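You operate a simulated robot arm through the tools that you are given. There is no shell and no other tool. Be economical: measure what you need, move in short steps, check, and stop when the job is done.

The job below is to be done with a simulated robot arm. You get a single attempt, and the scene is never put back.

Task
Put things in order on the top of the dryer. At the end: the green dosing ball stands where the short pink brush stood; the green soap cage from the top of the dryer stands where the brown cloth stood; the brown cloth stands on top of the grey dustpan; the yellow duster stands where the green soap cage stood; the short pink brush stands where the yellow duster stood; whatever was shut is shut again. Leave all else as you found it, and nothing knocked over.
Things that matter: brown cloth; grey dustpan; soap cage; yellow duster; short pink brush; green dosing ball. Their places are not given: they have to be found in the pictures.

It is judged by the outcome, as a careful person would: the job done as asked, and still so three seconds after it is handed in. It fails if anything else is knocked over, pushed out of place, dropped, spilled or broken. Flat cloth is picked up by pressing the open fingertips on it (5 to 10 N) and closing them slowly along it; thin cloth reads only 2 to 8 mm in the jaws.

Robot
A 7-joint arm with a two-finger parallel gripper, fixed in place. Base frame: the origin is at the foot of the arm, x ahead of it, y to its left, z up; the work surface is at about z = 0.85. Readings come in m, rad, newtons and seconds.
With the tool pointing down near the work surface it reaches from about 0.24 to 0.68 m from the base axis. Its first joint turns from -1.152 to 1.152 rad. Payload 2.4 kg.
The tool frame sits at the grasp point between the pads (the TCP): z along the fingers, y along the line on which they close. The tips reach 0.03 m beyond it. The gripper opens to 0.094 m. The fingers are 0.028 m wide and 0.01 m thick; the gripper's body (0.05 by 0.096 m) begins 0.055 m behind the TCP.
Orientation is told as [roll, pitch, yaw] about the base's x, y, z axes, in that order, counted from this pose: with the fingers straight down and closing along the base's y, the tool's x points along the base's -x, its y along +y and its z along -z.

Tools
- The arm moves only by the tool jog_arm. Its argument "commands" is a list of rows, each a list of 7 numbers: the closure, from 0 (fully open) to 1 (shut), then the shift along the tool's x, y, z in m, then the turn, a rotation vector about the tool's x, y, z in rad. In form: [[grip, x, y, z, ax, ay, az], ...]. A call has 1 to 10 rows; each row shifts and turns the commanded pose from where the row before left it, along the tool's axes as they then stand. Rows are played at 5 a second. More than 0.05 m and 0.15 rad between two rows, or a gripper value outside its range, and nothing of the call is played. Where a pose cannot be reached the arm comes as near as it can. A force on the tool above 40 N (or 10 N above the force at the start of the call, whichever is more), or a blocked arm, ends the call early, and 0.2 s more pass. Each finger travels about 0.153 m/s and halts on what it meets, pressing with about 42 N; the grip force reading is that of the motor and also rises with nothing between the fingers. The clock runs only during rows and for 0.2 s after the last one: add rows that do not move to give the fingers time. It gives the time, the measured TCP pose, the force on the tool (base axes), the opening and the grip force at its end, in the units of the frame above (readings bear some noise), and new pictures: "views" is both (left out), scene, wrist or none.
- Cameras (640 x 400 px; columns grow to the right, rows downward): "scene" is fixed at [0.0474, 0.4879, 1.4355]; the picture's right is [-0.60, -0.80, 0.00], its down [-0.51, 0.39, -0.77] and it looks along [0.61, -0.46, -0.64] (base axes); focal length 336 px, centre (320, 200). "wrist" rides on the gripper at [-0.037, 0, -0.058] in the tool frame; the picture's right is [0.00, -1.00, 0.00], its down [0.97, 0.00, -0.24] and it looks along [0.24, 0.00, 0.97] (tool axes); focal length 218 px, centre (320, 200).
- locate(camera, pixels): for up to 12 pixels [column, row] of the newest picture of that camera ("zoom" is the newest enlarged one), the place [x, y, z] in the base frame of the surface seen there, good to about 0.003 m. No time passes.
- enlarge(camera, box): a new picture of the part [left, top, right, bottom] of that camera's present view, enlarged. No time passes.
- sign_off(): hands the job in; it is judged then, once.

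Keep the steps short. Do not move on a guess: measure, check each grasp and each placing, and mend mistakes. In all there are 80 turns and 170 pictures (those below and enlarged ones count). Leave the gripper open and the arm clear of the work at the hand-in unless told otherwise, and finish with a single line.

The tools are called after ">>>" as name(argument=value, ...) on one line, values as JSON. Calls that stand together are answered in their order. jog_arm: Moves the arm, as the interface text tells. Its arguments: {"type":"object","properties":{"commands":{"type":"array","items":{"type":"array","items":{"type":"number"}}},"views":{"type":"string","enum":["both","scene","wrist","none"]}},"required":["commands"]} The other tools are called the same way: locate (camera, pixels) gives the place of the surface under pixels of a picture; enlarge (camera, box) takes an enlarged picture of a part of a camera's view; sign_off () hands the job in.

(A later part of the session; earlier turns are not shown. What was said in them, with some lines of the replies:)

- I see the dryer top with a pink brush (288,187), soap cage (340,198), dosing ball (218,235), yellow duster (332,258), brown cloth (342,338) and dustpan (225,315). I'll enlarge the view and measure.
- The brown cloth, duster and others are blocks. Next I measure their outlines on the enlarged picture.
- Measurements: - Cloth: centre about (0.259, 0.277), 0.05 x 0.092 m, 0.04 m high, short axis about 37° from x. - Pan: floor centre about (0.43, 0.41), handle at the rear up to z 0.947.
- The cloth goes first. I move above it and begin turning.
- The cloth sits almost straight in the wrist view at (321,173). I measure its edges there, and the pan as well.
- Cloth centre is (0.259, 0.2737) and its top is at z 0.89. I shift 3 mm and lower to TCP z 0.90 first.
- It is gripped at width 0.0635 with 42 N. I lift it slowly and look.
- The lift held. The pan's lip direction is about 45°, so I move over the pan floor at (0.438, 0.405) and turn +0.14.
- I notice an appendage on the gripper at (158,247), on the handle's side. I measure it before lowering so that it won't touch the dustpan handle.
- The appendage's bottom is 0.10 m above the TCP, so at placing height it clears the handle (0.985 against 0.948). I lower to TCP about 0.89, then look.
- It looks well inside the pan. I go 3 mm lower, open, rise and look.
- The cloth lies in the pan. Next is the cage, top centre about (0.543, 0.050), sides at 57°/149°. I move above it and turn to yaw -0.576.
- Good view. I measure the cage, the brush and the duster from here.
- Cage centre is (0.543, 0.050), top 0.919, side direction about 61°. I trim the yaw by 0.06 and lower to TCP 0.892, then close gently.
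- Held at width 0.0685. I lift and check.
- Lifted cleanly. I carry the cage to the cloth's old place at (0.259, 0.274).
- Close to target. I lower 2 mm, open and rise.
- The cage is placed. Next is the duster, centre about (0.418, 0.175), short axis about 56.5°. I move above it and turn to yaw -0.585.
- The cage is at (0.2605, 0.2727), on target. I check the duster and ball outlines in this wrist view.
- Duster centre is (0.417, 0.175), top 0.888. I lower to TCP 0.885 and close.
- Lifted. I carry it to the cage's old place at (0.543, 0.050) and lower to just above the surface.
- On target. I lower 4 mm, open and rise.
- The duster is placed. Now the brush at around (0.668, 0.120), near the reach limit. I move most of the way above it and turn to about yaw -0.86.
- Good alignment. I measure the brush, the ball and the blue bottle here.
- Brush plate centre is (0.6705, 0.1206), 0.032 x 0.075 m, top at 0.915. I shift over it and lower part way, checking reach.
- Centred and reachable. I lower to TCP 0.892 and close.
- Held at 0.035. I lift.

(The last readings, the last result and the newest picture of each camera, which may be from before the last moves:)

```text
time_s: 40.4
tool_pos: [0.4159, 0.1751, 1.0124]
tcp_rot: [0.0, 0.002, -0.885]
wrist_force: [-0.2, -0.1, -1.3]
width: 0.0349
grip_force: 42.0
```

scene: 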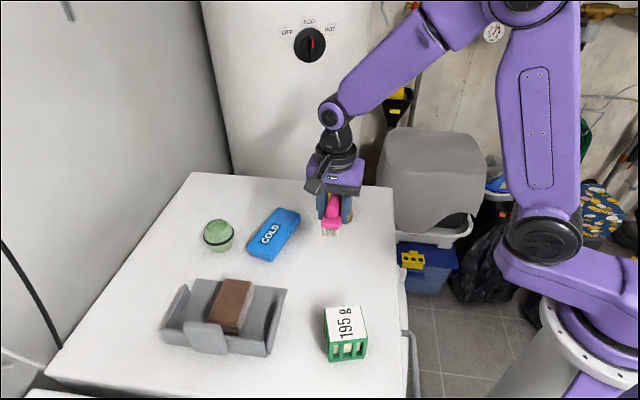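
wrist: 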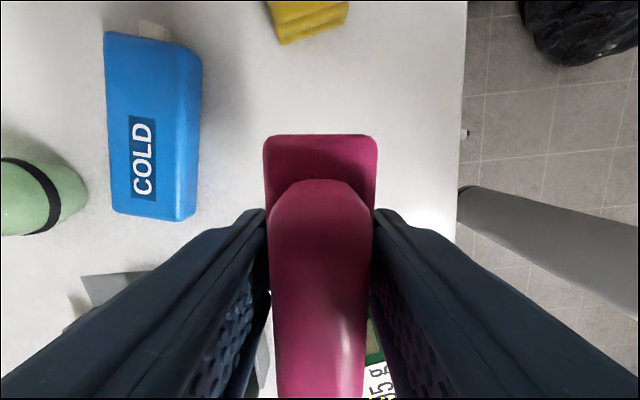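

Above the duster's old place. I lower until the bristles are just on the surface, at TCP about 0.893.

>>> jog_arm(commands=[[0.85, 0, 0, 0.04, 0, 0, 0], [0.85, 0, 0, 0.04, 0, 0, 0], [0.85, 0, 0, 0.03, 0, 0, 0], [0.85, 0, 0, 0.008, 0, 0, 0], [0.85, 0, 0, 0, 0, 0, 0]], views="scene")

```text
time_s: 41.6
tool_pos: [0.417, 0.1758, 0.8927]
tcp_rot: [0.0, 0.0, -0.884]
wrist_force: [0.0, 0.1, -1.0]
width: 0.0351
grip_force: 41.6
```

scene: 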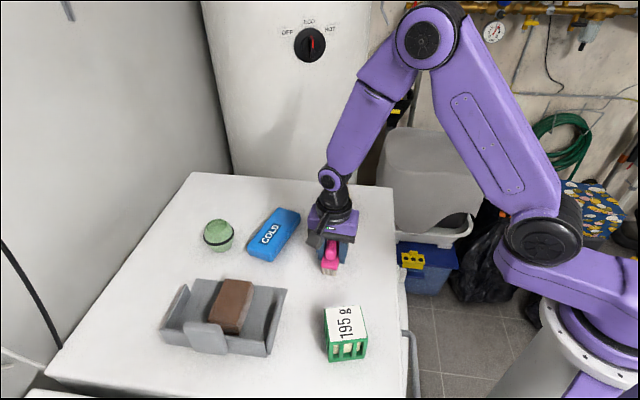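

I open (slowly) and rise.

>>> jog_arm(commands=[[0.85, 0, 0, 0.001, 0, 0, 0], [0.6, 0, 0, 0, 0, 0, 0], [0.4, 0, 0, 0, 0, 0, 0], [0.2, 0, 0, 0, 0, 0, 0], [0.1, 0, 0, 0, 0, 0, 0], [0, 0, 0, -0.04, 0, 0, 0], [0, 0, 0, -0.045, 0, 0, 0], [0, 0, 0, -0.045, 0, 0, 0], [0, 0, 0, -0.045, 0, 0, 0], [0, 0, 0, 0, 0, 0, 0]])

```text
time_s: 43.8
tool_pos: [0.416, 0.1759, 1.0684]
tcp_rot: [0.0, 0.0, -0.883]
wrist_force: [0.3, 0.1, -0.8]
width: 0.0939
grip_force: 0.1
```

scene: 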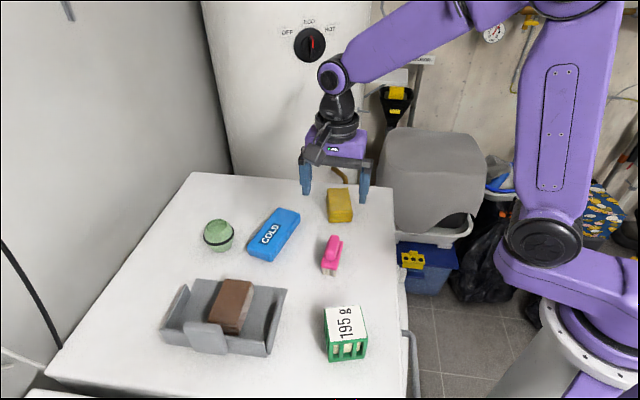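
wrist: 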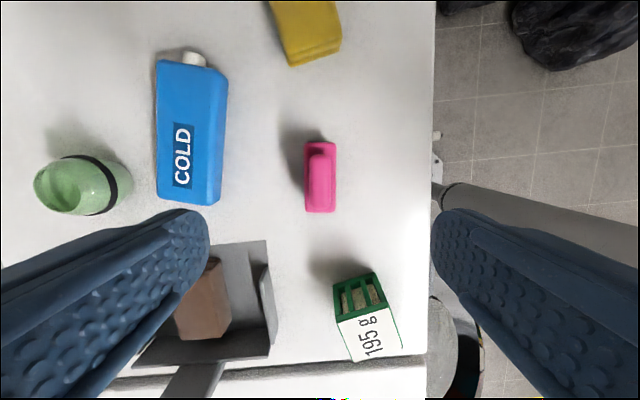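

The brush stands at the duster's old place. Last is the ball, around (0.613, 0.345), r about 0.70, so it may need some tilt. I move above it and turn to yaw about +0.5 (fingers closing tangentially).

>>> jog_arm(commands=[[0, 0.0012, 0.0486, 0, 0, 0, 0], [0, 0.0012, 0.0486, 0, 0, 0, 0], [0, 0.0012, 0.0486, 0, 0, 0, 0], [0, 0.0012, 0.0486, 0, 0, 0, 0], [0, 0.0012, 0.0486, 0, 0, 0, 0], [0, 0, 0, 0, 0, 0, -0.14], [0, 0, 0, 0, 0, 0, -0.14], [0, 0, 0, 0, 0, 0, -0.14], [0, 0, 0, 0, 0, 0, -0.14], [0, 0, 0, 0, 0, 0, -0.14]], views="none")

>>> jog_arm(commands=[[0, 0, 0, 0, 0, 0, -0.14], [0, 0, 0, 0, 0, 0, -0.14], [0, 0, 0, 0, 0, 0, -0.14], [0, 0, 0, 0, 0, 0, -0.14], [0, 0, 0, 0, 0, 0, -0.14], [0, 0, 0, 0, 0, 0, 0], [0, 0, 0, 0, 0, 0, 0]])

```text
time_s: 46.0
tool_pos: [0.5904, 0.3258, 1.0689]
tcp_rot: [0.0, 0.0, -0.18]
wrist_force: [-0.4, 0.4, -0.1]
width: 0.0938
grip_force: 0.2
out of reach, approached as far as the arm can: row 5
```

```text
time_s: 47.6
tool_pos: [0.5907, 0.3262, 1.068]
tcp_rot: [0.0, -0.001, 0.517]
wrist_force: [0.6, -0.1, 0.5]
width: 0.094
grip_force: 0.1
```

scene: 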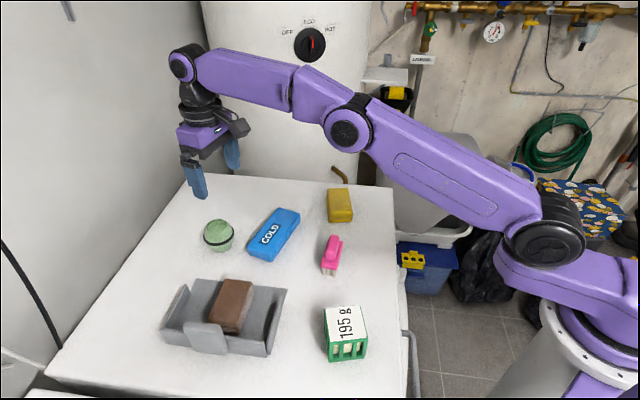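
wrist: 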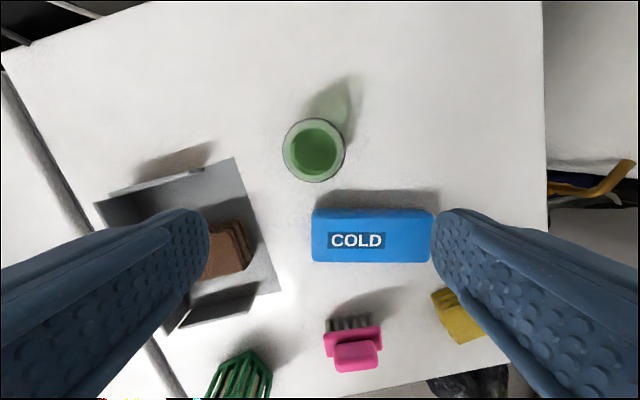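

The straight-down limit here is r about 0.675. I measure the ball in this view and look inside it.

>>> locate(camera="wrist", pixels=[[314, 121], [286, 149], [343, 149], [314, 179], [314, 150], [312, 175], [330, 133], [318, 212], [427, 215], [345, 85], [300, 150], [330, 160]])

>>> enlarge(camera="wrist", box=[240, 80, 440, 280])

>>> enlarge(camera="scene", box=[170, 170, 290, 280])

```text
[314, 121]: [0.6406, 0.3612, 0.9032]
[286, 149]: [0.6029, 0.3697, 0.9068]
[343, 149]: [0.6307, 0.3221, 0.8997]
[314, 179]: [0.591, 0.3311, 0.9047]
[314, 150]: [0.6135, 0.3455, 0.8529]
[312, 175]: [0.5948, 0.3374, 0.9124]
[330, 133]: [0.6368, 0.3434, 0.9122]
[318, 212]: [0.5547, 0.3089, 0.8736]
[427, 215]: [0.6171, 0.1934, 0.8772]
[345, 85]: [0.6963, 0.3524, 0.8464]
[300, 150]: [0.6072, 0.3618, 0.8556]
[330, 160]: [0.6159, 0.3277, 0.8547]
```

```text
2.00 times, centred on (340, 180) of wrist
```

zoom: 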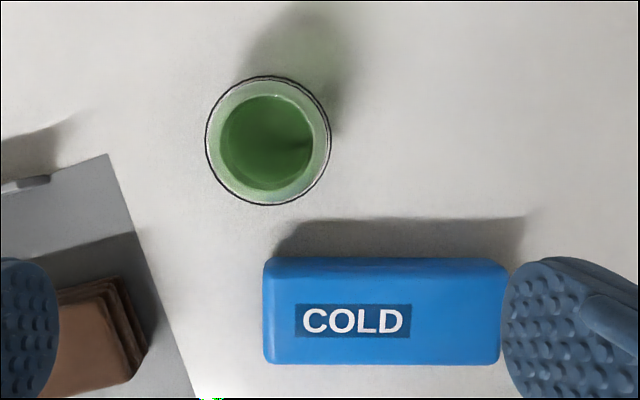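

```text
3.64 times, centred on (230, 225) of scene
```

zoom: 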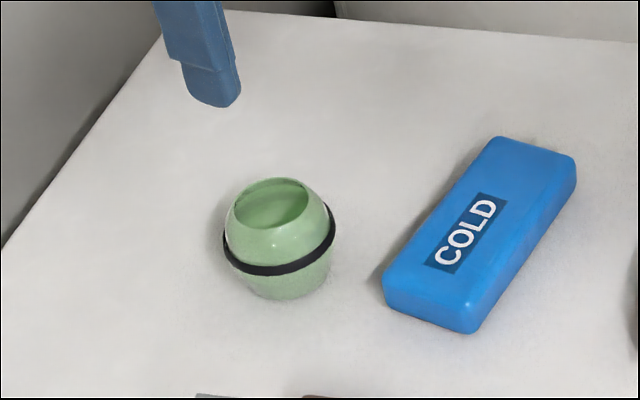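

The ball is empty: its inside reads to z 0.853. Its centre is (0.616, 0.346), radius about 0.03, r 0.707. I tilt the fingers outward by 0.2 rad (negative turn about tool y) and read the pose.

>>> jog_arm(commands=[[0, 0, 0, 0, 0, -0.1, 0], [0, 0, 0, 0, 0, -0.1, 0], [0, 0, 0, 0, 0, 0, 0], [0, 0, 0, 0, 0, 0, 0]], views="scene")

```text
time_s: 48.6
tool_pos: [0.5909, 0.3258, 1.0676]
tcp_rot: [0.001, -0.2, 0.517]
wrist_force: [0.2, -0.1, 0.3]
width: 0.094
grip_force: 0.1
```

scene: 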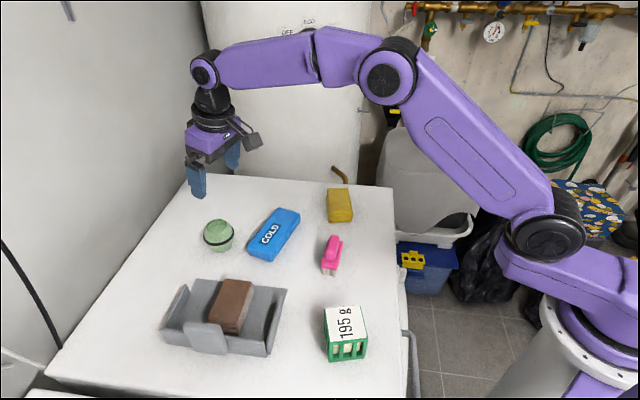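

Tilt works. I move outward 0.032 m and down to z 0.968, then check centring.

>>> jog_arm(commands=[[0, -0.0314, 0.0055, 0.0064, 0, 0, 0], [0, 0.0066, 0, 0.0327, 0, 0, 0], [0, 0.0066, 0, 0.0327, 0, 0, 0], [0, 0.0066, 0, 0.0327, 0, 0, 0], [0, 0, 0, 0, 0, 0, 0], [0, 0, 0, 0, 0, 0, 0]])

```text
time_s: 50.0
tool_pos: [0.6162, 0.3473, 0.9687]
tcp_rot: [0.001, -0.201, 0.518]
wrist_force: [-0.3, -0.7, 0.1]
width: 0.0937
grip_force: 0.1
```

scene: 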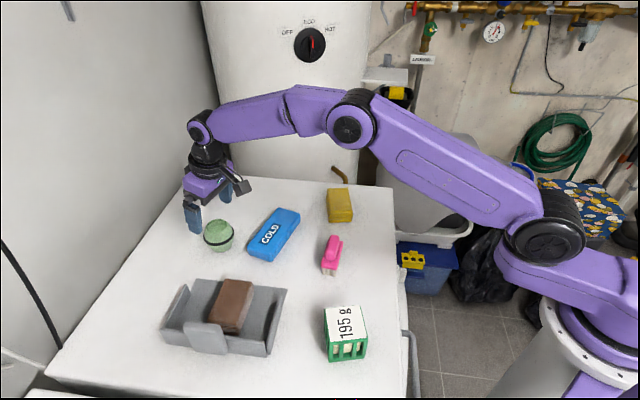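
wrist: 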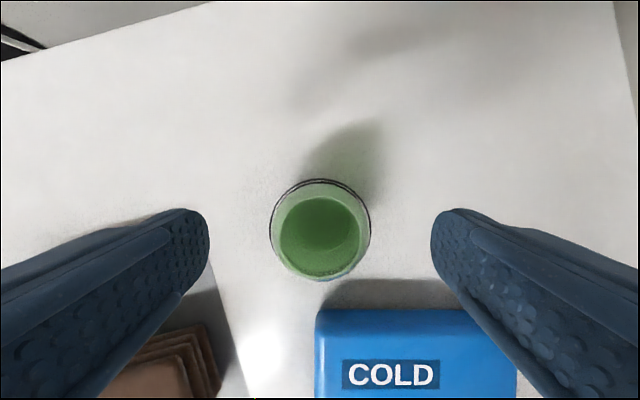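

Centred at column 320. I verify the ball centre once more from here.

>>> locate(camera="wrist", pixels=[[273, 230], [368, 230], [320, 183], [320, 278], [320, 240], [320, 193], [285, 240], [358, 235]])

```text
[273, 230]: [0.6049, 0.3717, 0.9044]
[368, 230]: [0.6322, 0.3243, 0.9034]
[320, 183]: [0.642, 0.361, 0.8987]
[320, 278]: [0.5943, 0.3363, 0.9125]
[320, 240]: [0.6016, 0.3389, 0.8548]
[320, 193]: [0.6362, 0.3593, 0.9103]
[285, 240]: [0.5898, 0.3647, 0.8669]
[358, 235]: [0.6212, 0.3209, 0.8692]
```

Centre confirmed (0.617, 0.348). I lower to TCP 0.891 and close gently.

>>> jog_arm(commands=[[0, 0.0077, 0, 0.0378, 0, 0, 0], [0, 0.0076, 0, 0.0377, 0, 0, 0], [0, 0, 0, 0, 0, 0, 0], [0.2, 0, 0, 0, 0, 0, 0], [0.3, 0, 0, 0, 0, 0, 0], [0.4, 0, 0, 0, 0, 0, 0], [0.5, 0, 0, 0, 0, 0, 0], [0.6, 0, 0, 0, 0, 0, 0], [0.6, 0, 0, 0, 0, 0, 0]])

```text
time_s: 52.0
tool_pos: [0.6175, 0.3461, 0.8914]
tcp_rot: [0.0, -0.202, 0.516]
wrist_force: [0.2, -0.1, -0.4]
width: 0.0644
grip_force: 42.0
```

scene: 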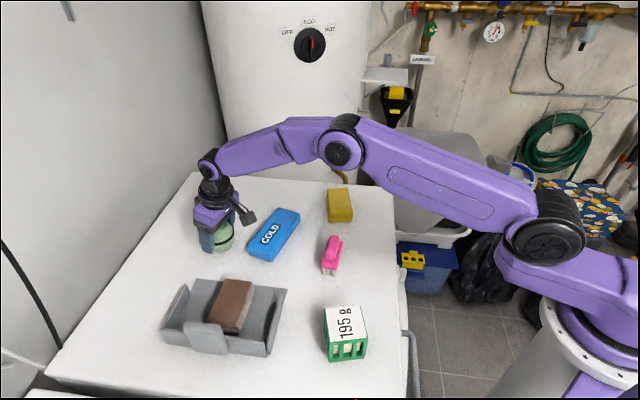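
wrist: 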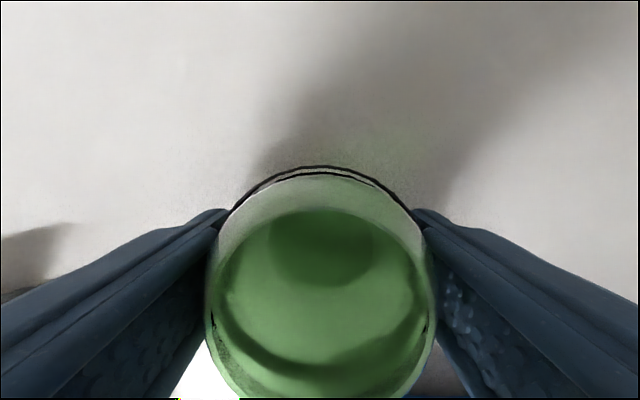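

Held at 0.0644. I lift 0.09 m straight up and check.

>>> jog_arm(commands=[[0.6, -0.004, 0, -0.0196, 0, 0, 0], [0.6, -0.007, 0, -0.0343, 0, 0, 0], [0.6, -0.007, 0, -0.0343, 0, 0, 0], [0.6, 0, 0, 0, 0, 0, 0], [0.6, 0, 0, 0, 0, 0, 0]], views="scene")

```text
time_s: 53.2
tool_pos: [0.6157, 0.3459, 0.9824]
tcp_rot: [-0.001, -0.2, 0.516]
wrist_force: [-0.6, -0.8, -0.6]
width: 0.0647
grip_force: 42.2
```

scene: 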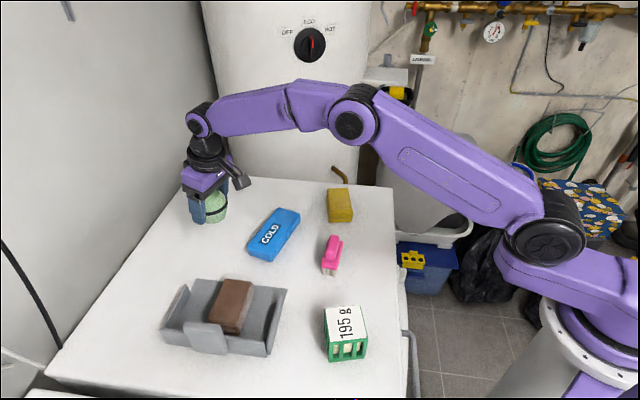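

The ball is up. I turn the yaw to 0.18 about the vertical and carry it to the brush's old place (0.6705, 0.1206).

>>> jog_arm(commands=[[0.6, 0, 0, 0, 0.0223, 0, 0.1098], [0.6, 0, 0, 0, 0.0223, 0, 0.1098], [0.6, 0, 0, 0, 0.0223, 0, 0.1098], [0.6, -0.0023, -0.0463, 0.0005, 0, 0, 0], [0.6, -0.0023, -0.0463, 0.0005, 0, 0, 0], [0.6, -0.0023, -0.0463, 0.0005, 0, 0, 0], [0.6, -0.0023, -0.0463, 0.0005, 0, 0, 0], [0.6, -0.0023, -0.0463, 0.0005, 0, 0, 0], [0.6, 0, 0, 0, 0, 0, 0], [0.6, 0, 0, 0, 0, 0, 0]])

```text
time_s: 55.4
tool_pos: [0.6702, 0.1198, 0.9808]
tcp_rot: [0.001, -0.201, 0.181]
wrist_force: [-0.1, -0.8, -0.6]
width: 0.0646
grip_force: 42.2
```

scene: 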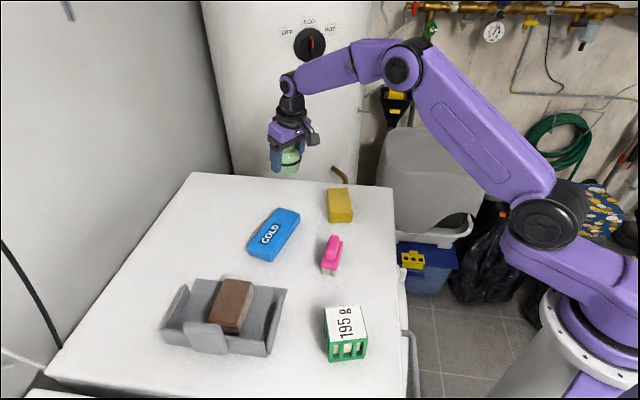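
wrist: 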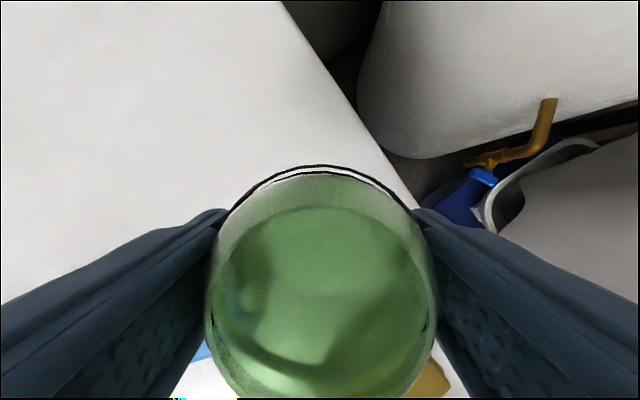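

Over the place. I lower straight down to TCP about 0.893.

>>> jog_arm(commands=[[0.6, 0.0077, 0, 0.038, 0, 0, 0], [0.6, 0.006, 0, 0.0295, 0, 0, 0], [0.6, 0.003, 0, 0.0147, 0, 0, 0], [0.6, 0.0005, 0, 0.003, 0, 0, 0], [0.6, 0, 0, 0, 0, 0, 0]])

```text
time_s: 56.6
tool_pos: [0.669, 0.1198, 0.8933]
tcp_rot: [0.0, -0.201, 0.181]
wrist_force: [0.2, -0.9, 0.3]
width: 0.0645
grip_force: 42.2
```

scene: 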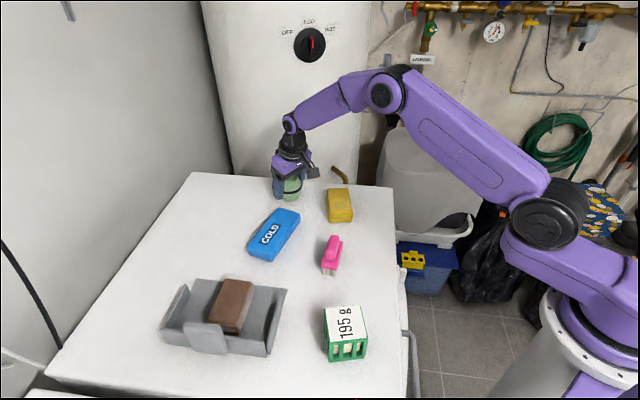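
wrist: 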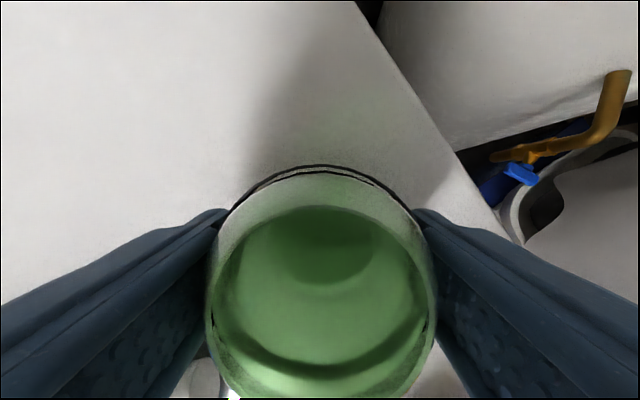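

Bottle cap at (205,380) lies inward of the left finger. I check its distance before opening.

>>> locate(camera="wrist", pixels=[[205, 375], [195, 390], [218, 370], [195, 365], [140, 240], [480, 240]])

```text
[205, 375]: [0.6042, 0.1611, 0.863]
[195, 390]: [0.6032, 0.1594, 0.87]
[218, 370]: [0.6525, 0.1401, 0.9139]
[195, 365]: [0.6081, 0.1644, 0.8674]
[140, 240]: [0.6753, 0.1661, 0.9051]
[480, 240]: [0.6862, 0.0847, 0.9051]
```

The cap clears the finger by about 0.04 m. I touch down 2 mm, open slowly and rise straight.

>>> jog_arm(commands=[[0.6, 0.0004, 0, 0.0018, 0, 0, 0], [0.45, 0, 0, 0, 0, 0, 0], [0.3, 0, 0, 0, 0, 0, 0], [0.15, 0, 0, 0, 0, 0, 0], [0, 0, 0, 0, 0, 0, 0], [0, 0, 0, 0, 0, 0, 0]])

>>> jog_arm(commands=[[0, -0.006, 0, -0.0294, 0, 0, 0], [0, -0.008, 0, -0.0392, 0, 0, 0], [0, -0.008, 0, -0.0392, 0, 0, 0], [0, 0.0265, 0, -0.0295, 0, 0, 0], [0, 0.04, 0, 0, 0, 0, 0], [0, 0, 0, 0, 0, 0.1, 0], [0, 0, 0, 0, 0, 0.1, 0], [0, 0.04, 0, 0, 0, 0, 0], [0, 0, 0, 0, 0, 0, 0]])

```text
time_s: 58.0
tool_pos: [0.6697, 0.1204, 0.8919]
tcp_rot: [0.0, -0.199, 0.179]
wrist_force: [0.8, 0.1, -0.7]
width: 0.094
grip_force: 0.1
```

scene: 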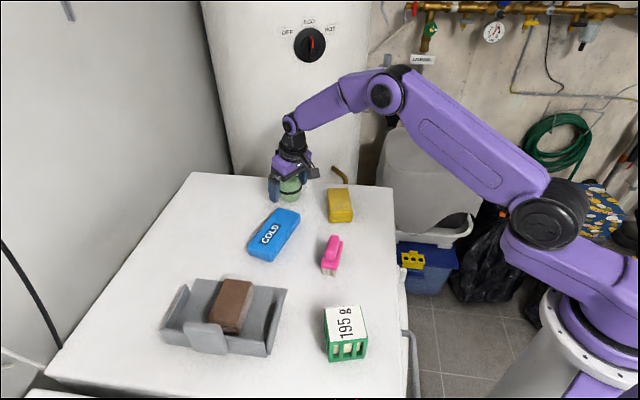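
wrist: 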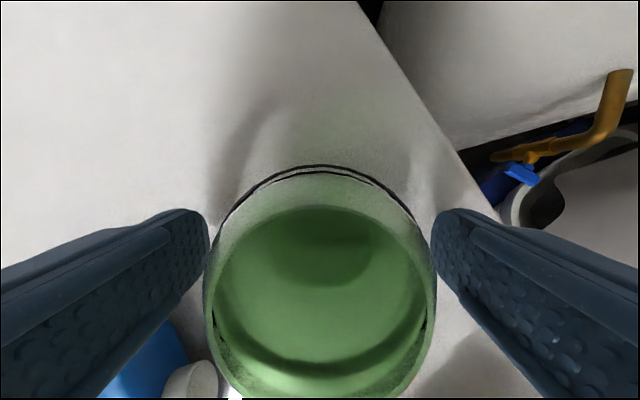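

```text
time_s: 60.0
tool_pos: [0.5613, 0.1009, 1.0166]
tcp_rot: [0.001, 0.002, 0.179]
wrist_force: [-0.7, 0.3, 0.2]
width: 0.0942
grip_force: 0.0
```

scene: 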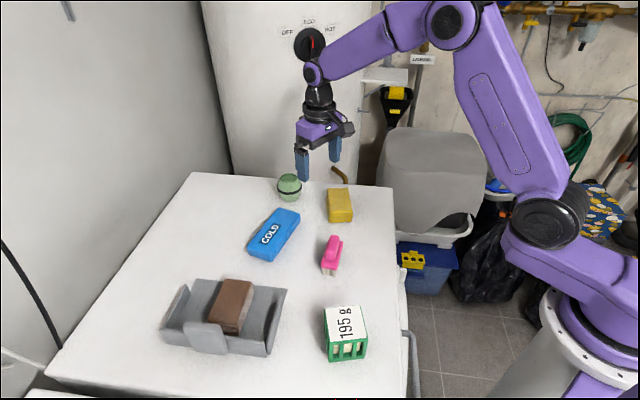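
wrist: 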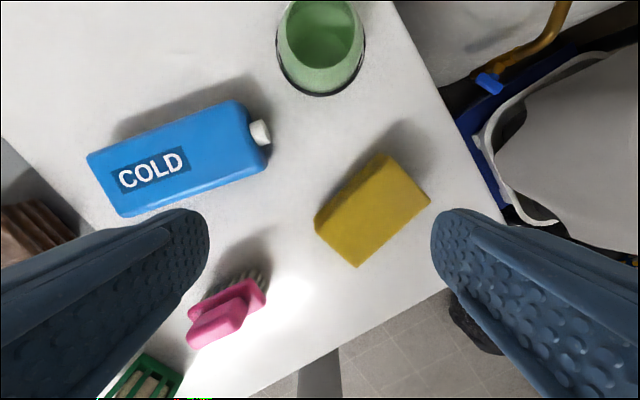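

The ball stands upright at the brush's old place. I lift the arm clear and take a last look.

>>> jog_arm(commands=[[0, 0.02, -0.01, -0.04, 0, 0, 0], [0, 0.03, -0.01, -0.035, 0, 0, 0], [0, 0.045, -0.01, -0.01, 0, 0, 0], [0, 0.045, -0.01, -0.01, 0, 0, 0], [0, 0.045, 0, 0, 0, 0, 0], [0, 0, 0, 0, 0, 0, 0]], views="scene")

>>> enlarge(camera="scene", box=[140, 150, 420, 390])

>>> locate(camera="scene", pixels=[[289, 185], [340, 200], [333, 243], [344, 320], [230, 295], [272, 235]])

```text
time_s: 61.4
tool_pos: [0.3839, 0.0286, 1.113]
tcp_rot: [0.001, -0.001, 0.18]
wrist_force: [0.2, -0.3, 0.6]
width: 0.094
grip_force: 0.0
```

scene: 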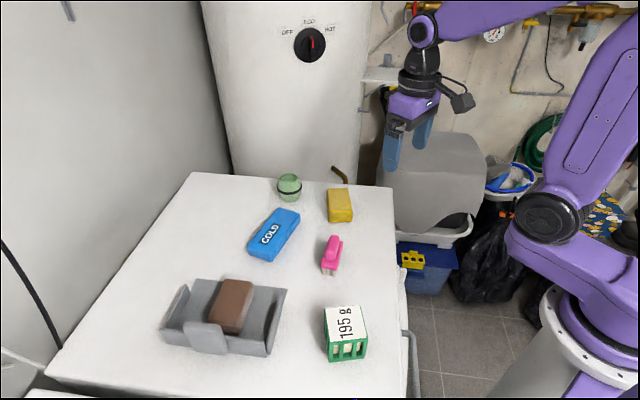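

```text
1.67 times, centred on (280, 270) of scene
```

zoom: 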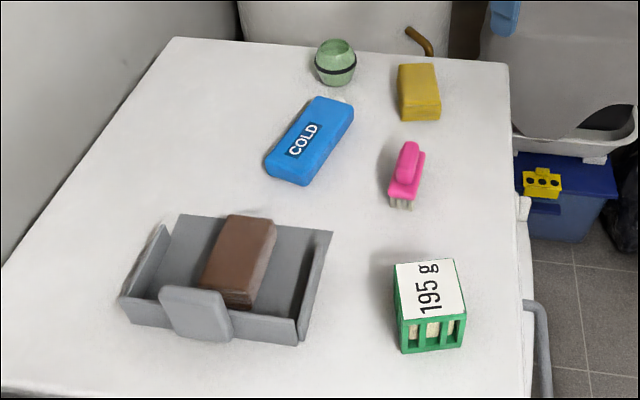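

```text
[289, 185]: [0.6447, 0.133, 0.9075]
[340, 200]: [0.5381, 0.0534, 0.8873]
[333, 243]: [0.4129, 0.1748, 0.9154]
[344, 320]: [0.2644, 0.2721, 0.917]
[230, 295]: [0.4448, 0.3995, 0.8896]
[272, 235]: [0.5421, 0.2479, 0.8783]
```

Everything stands in its place, the bottle and pan have not moved, nothing was opened, and the arm is clear with the gripper open. I hand in.

>>> sign_off()

```text
The job is handed in.
```

The job is done and handed in: the cloth lies in the dustpan, the soap cage, duster, brush and ball each stand in the place you named, nothing was knocked over, and no lid or door was opened.
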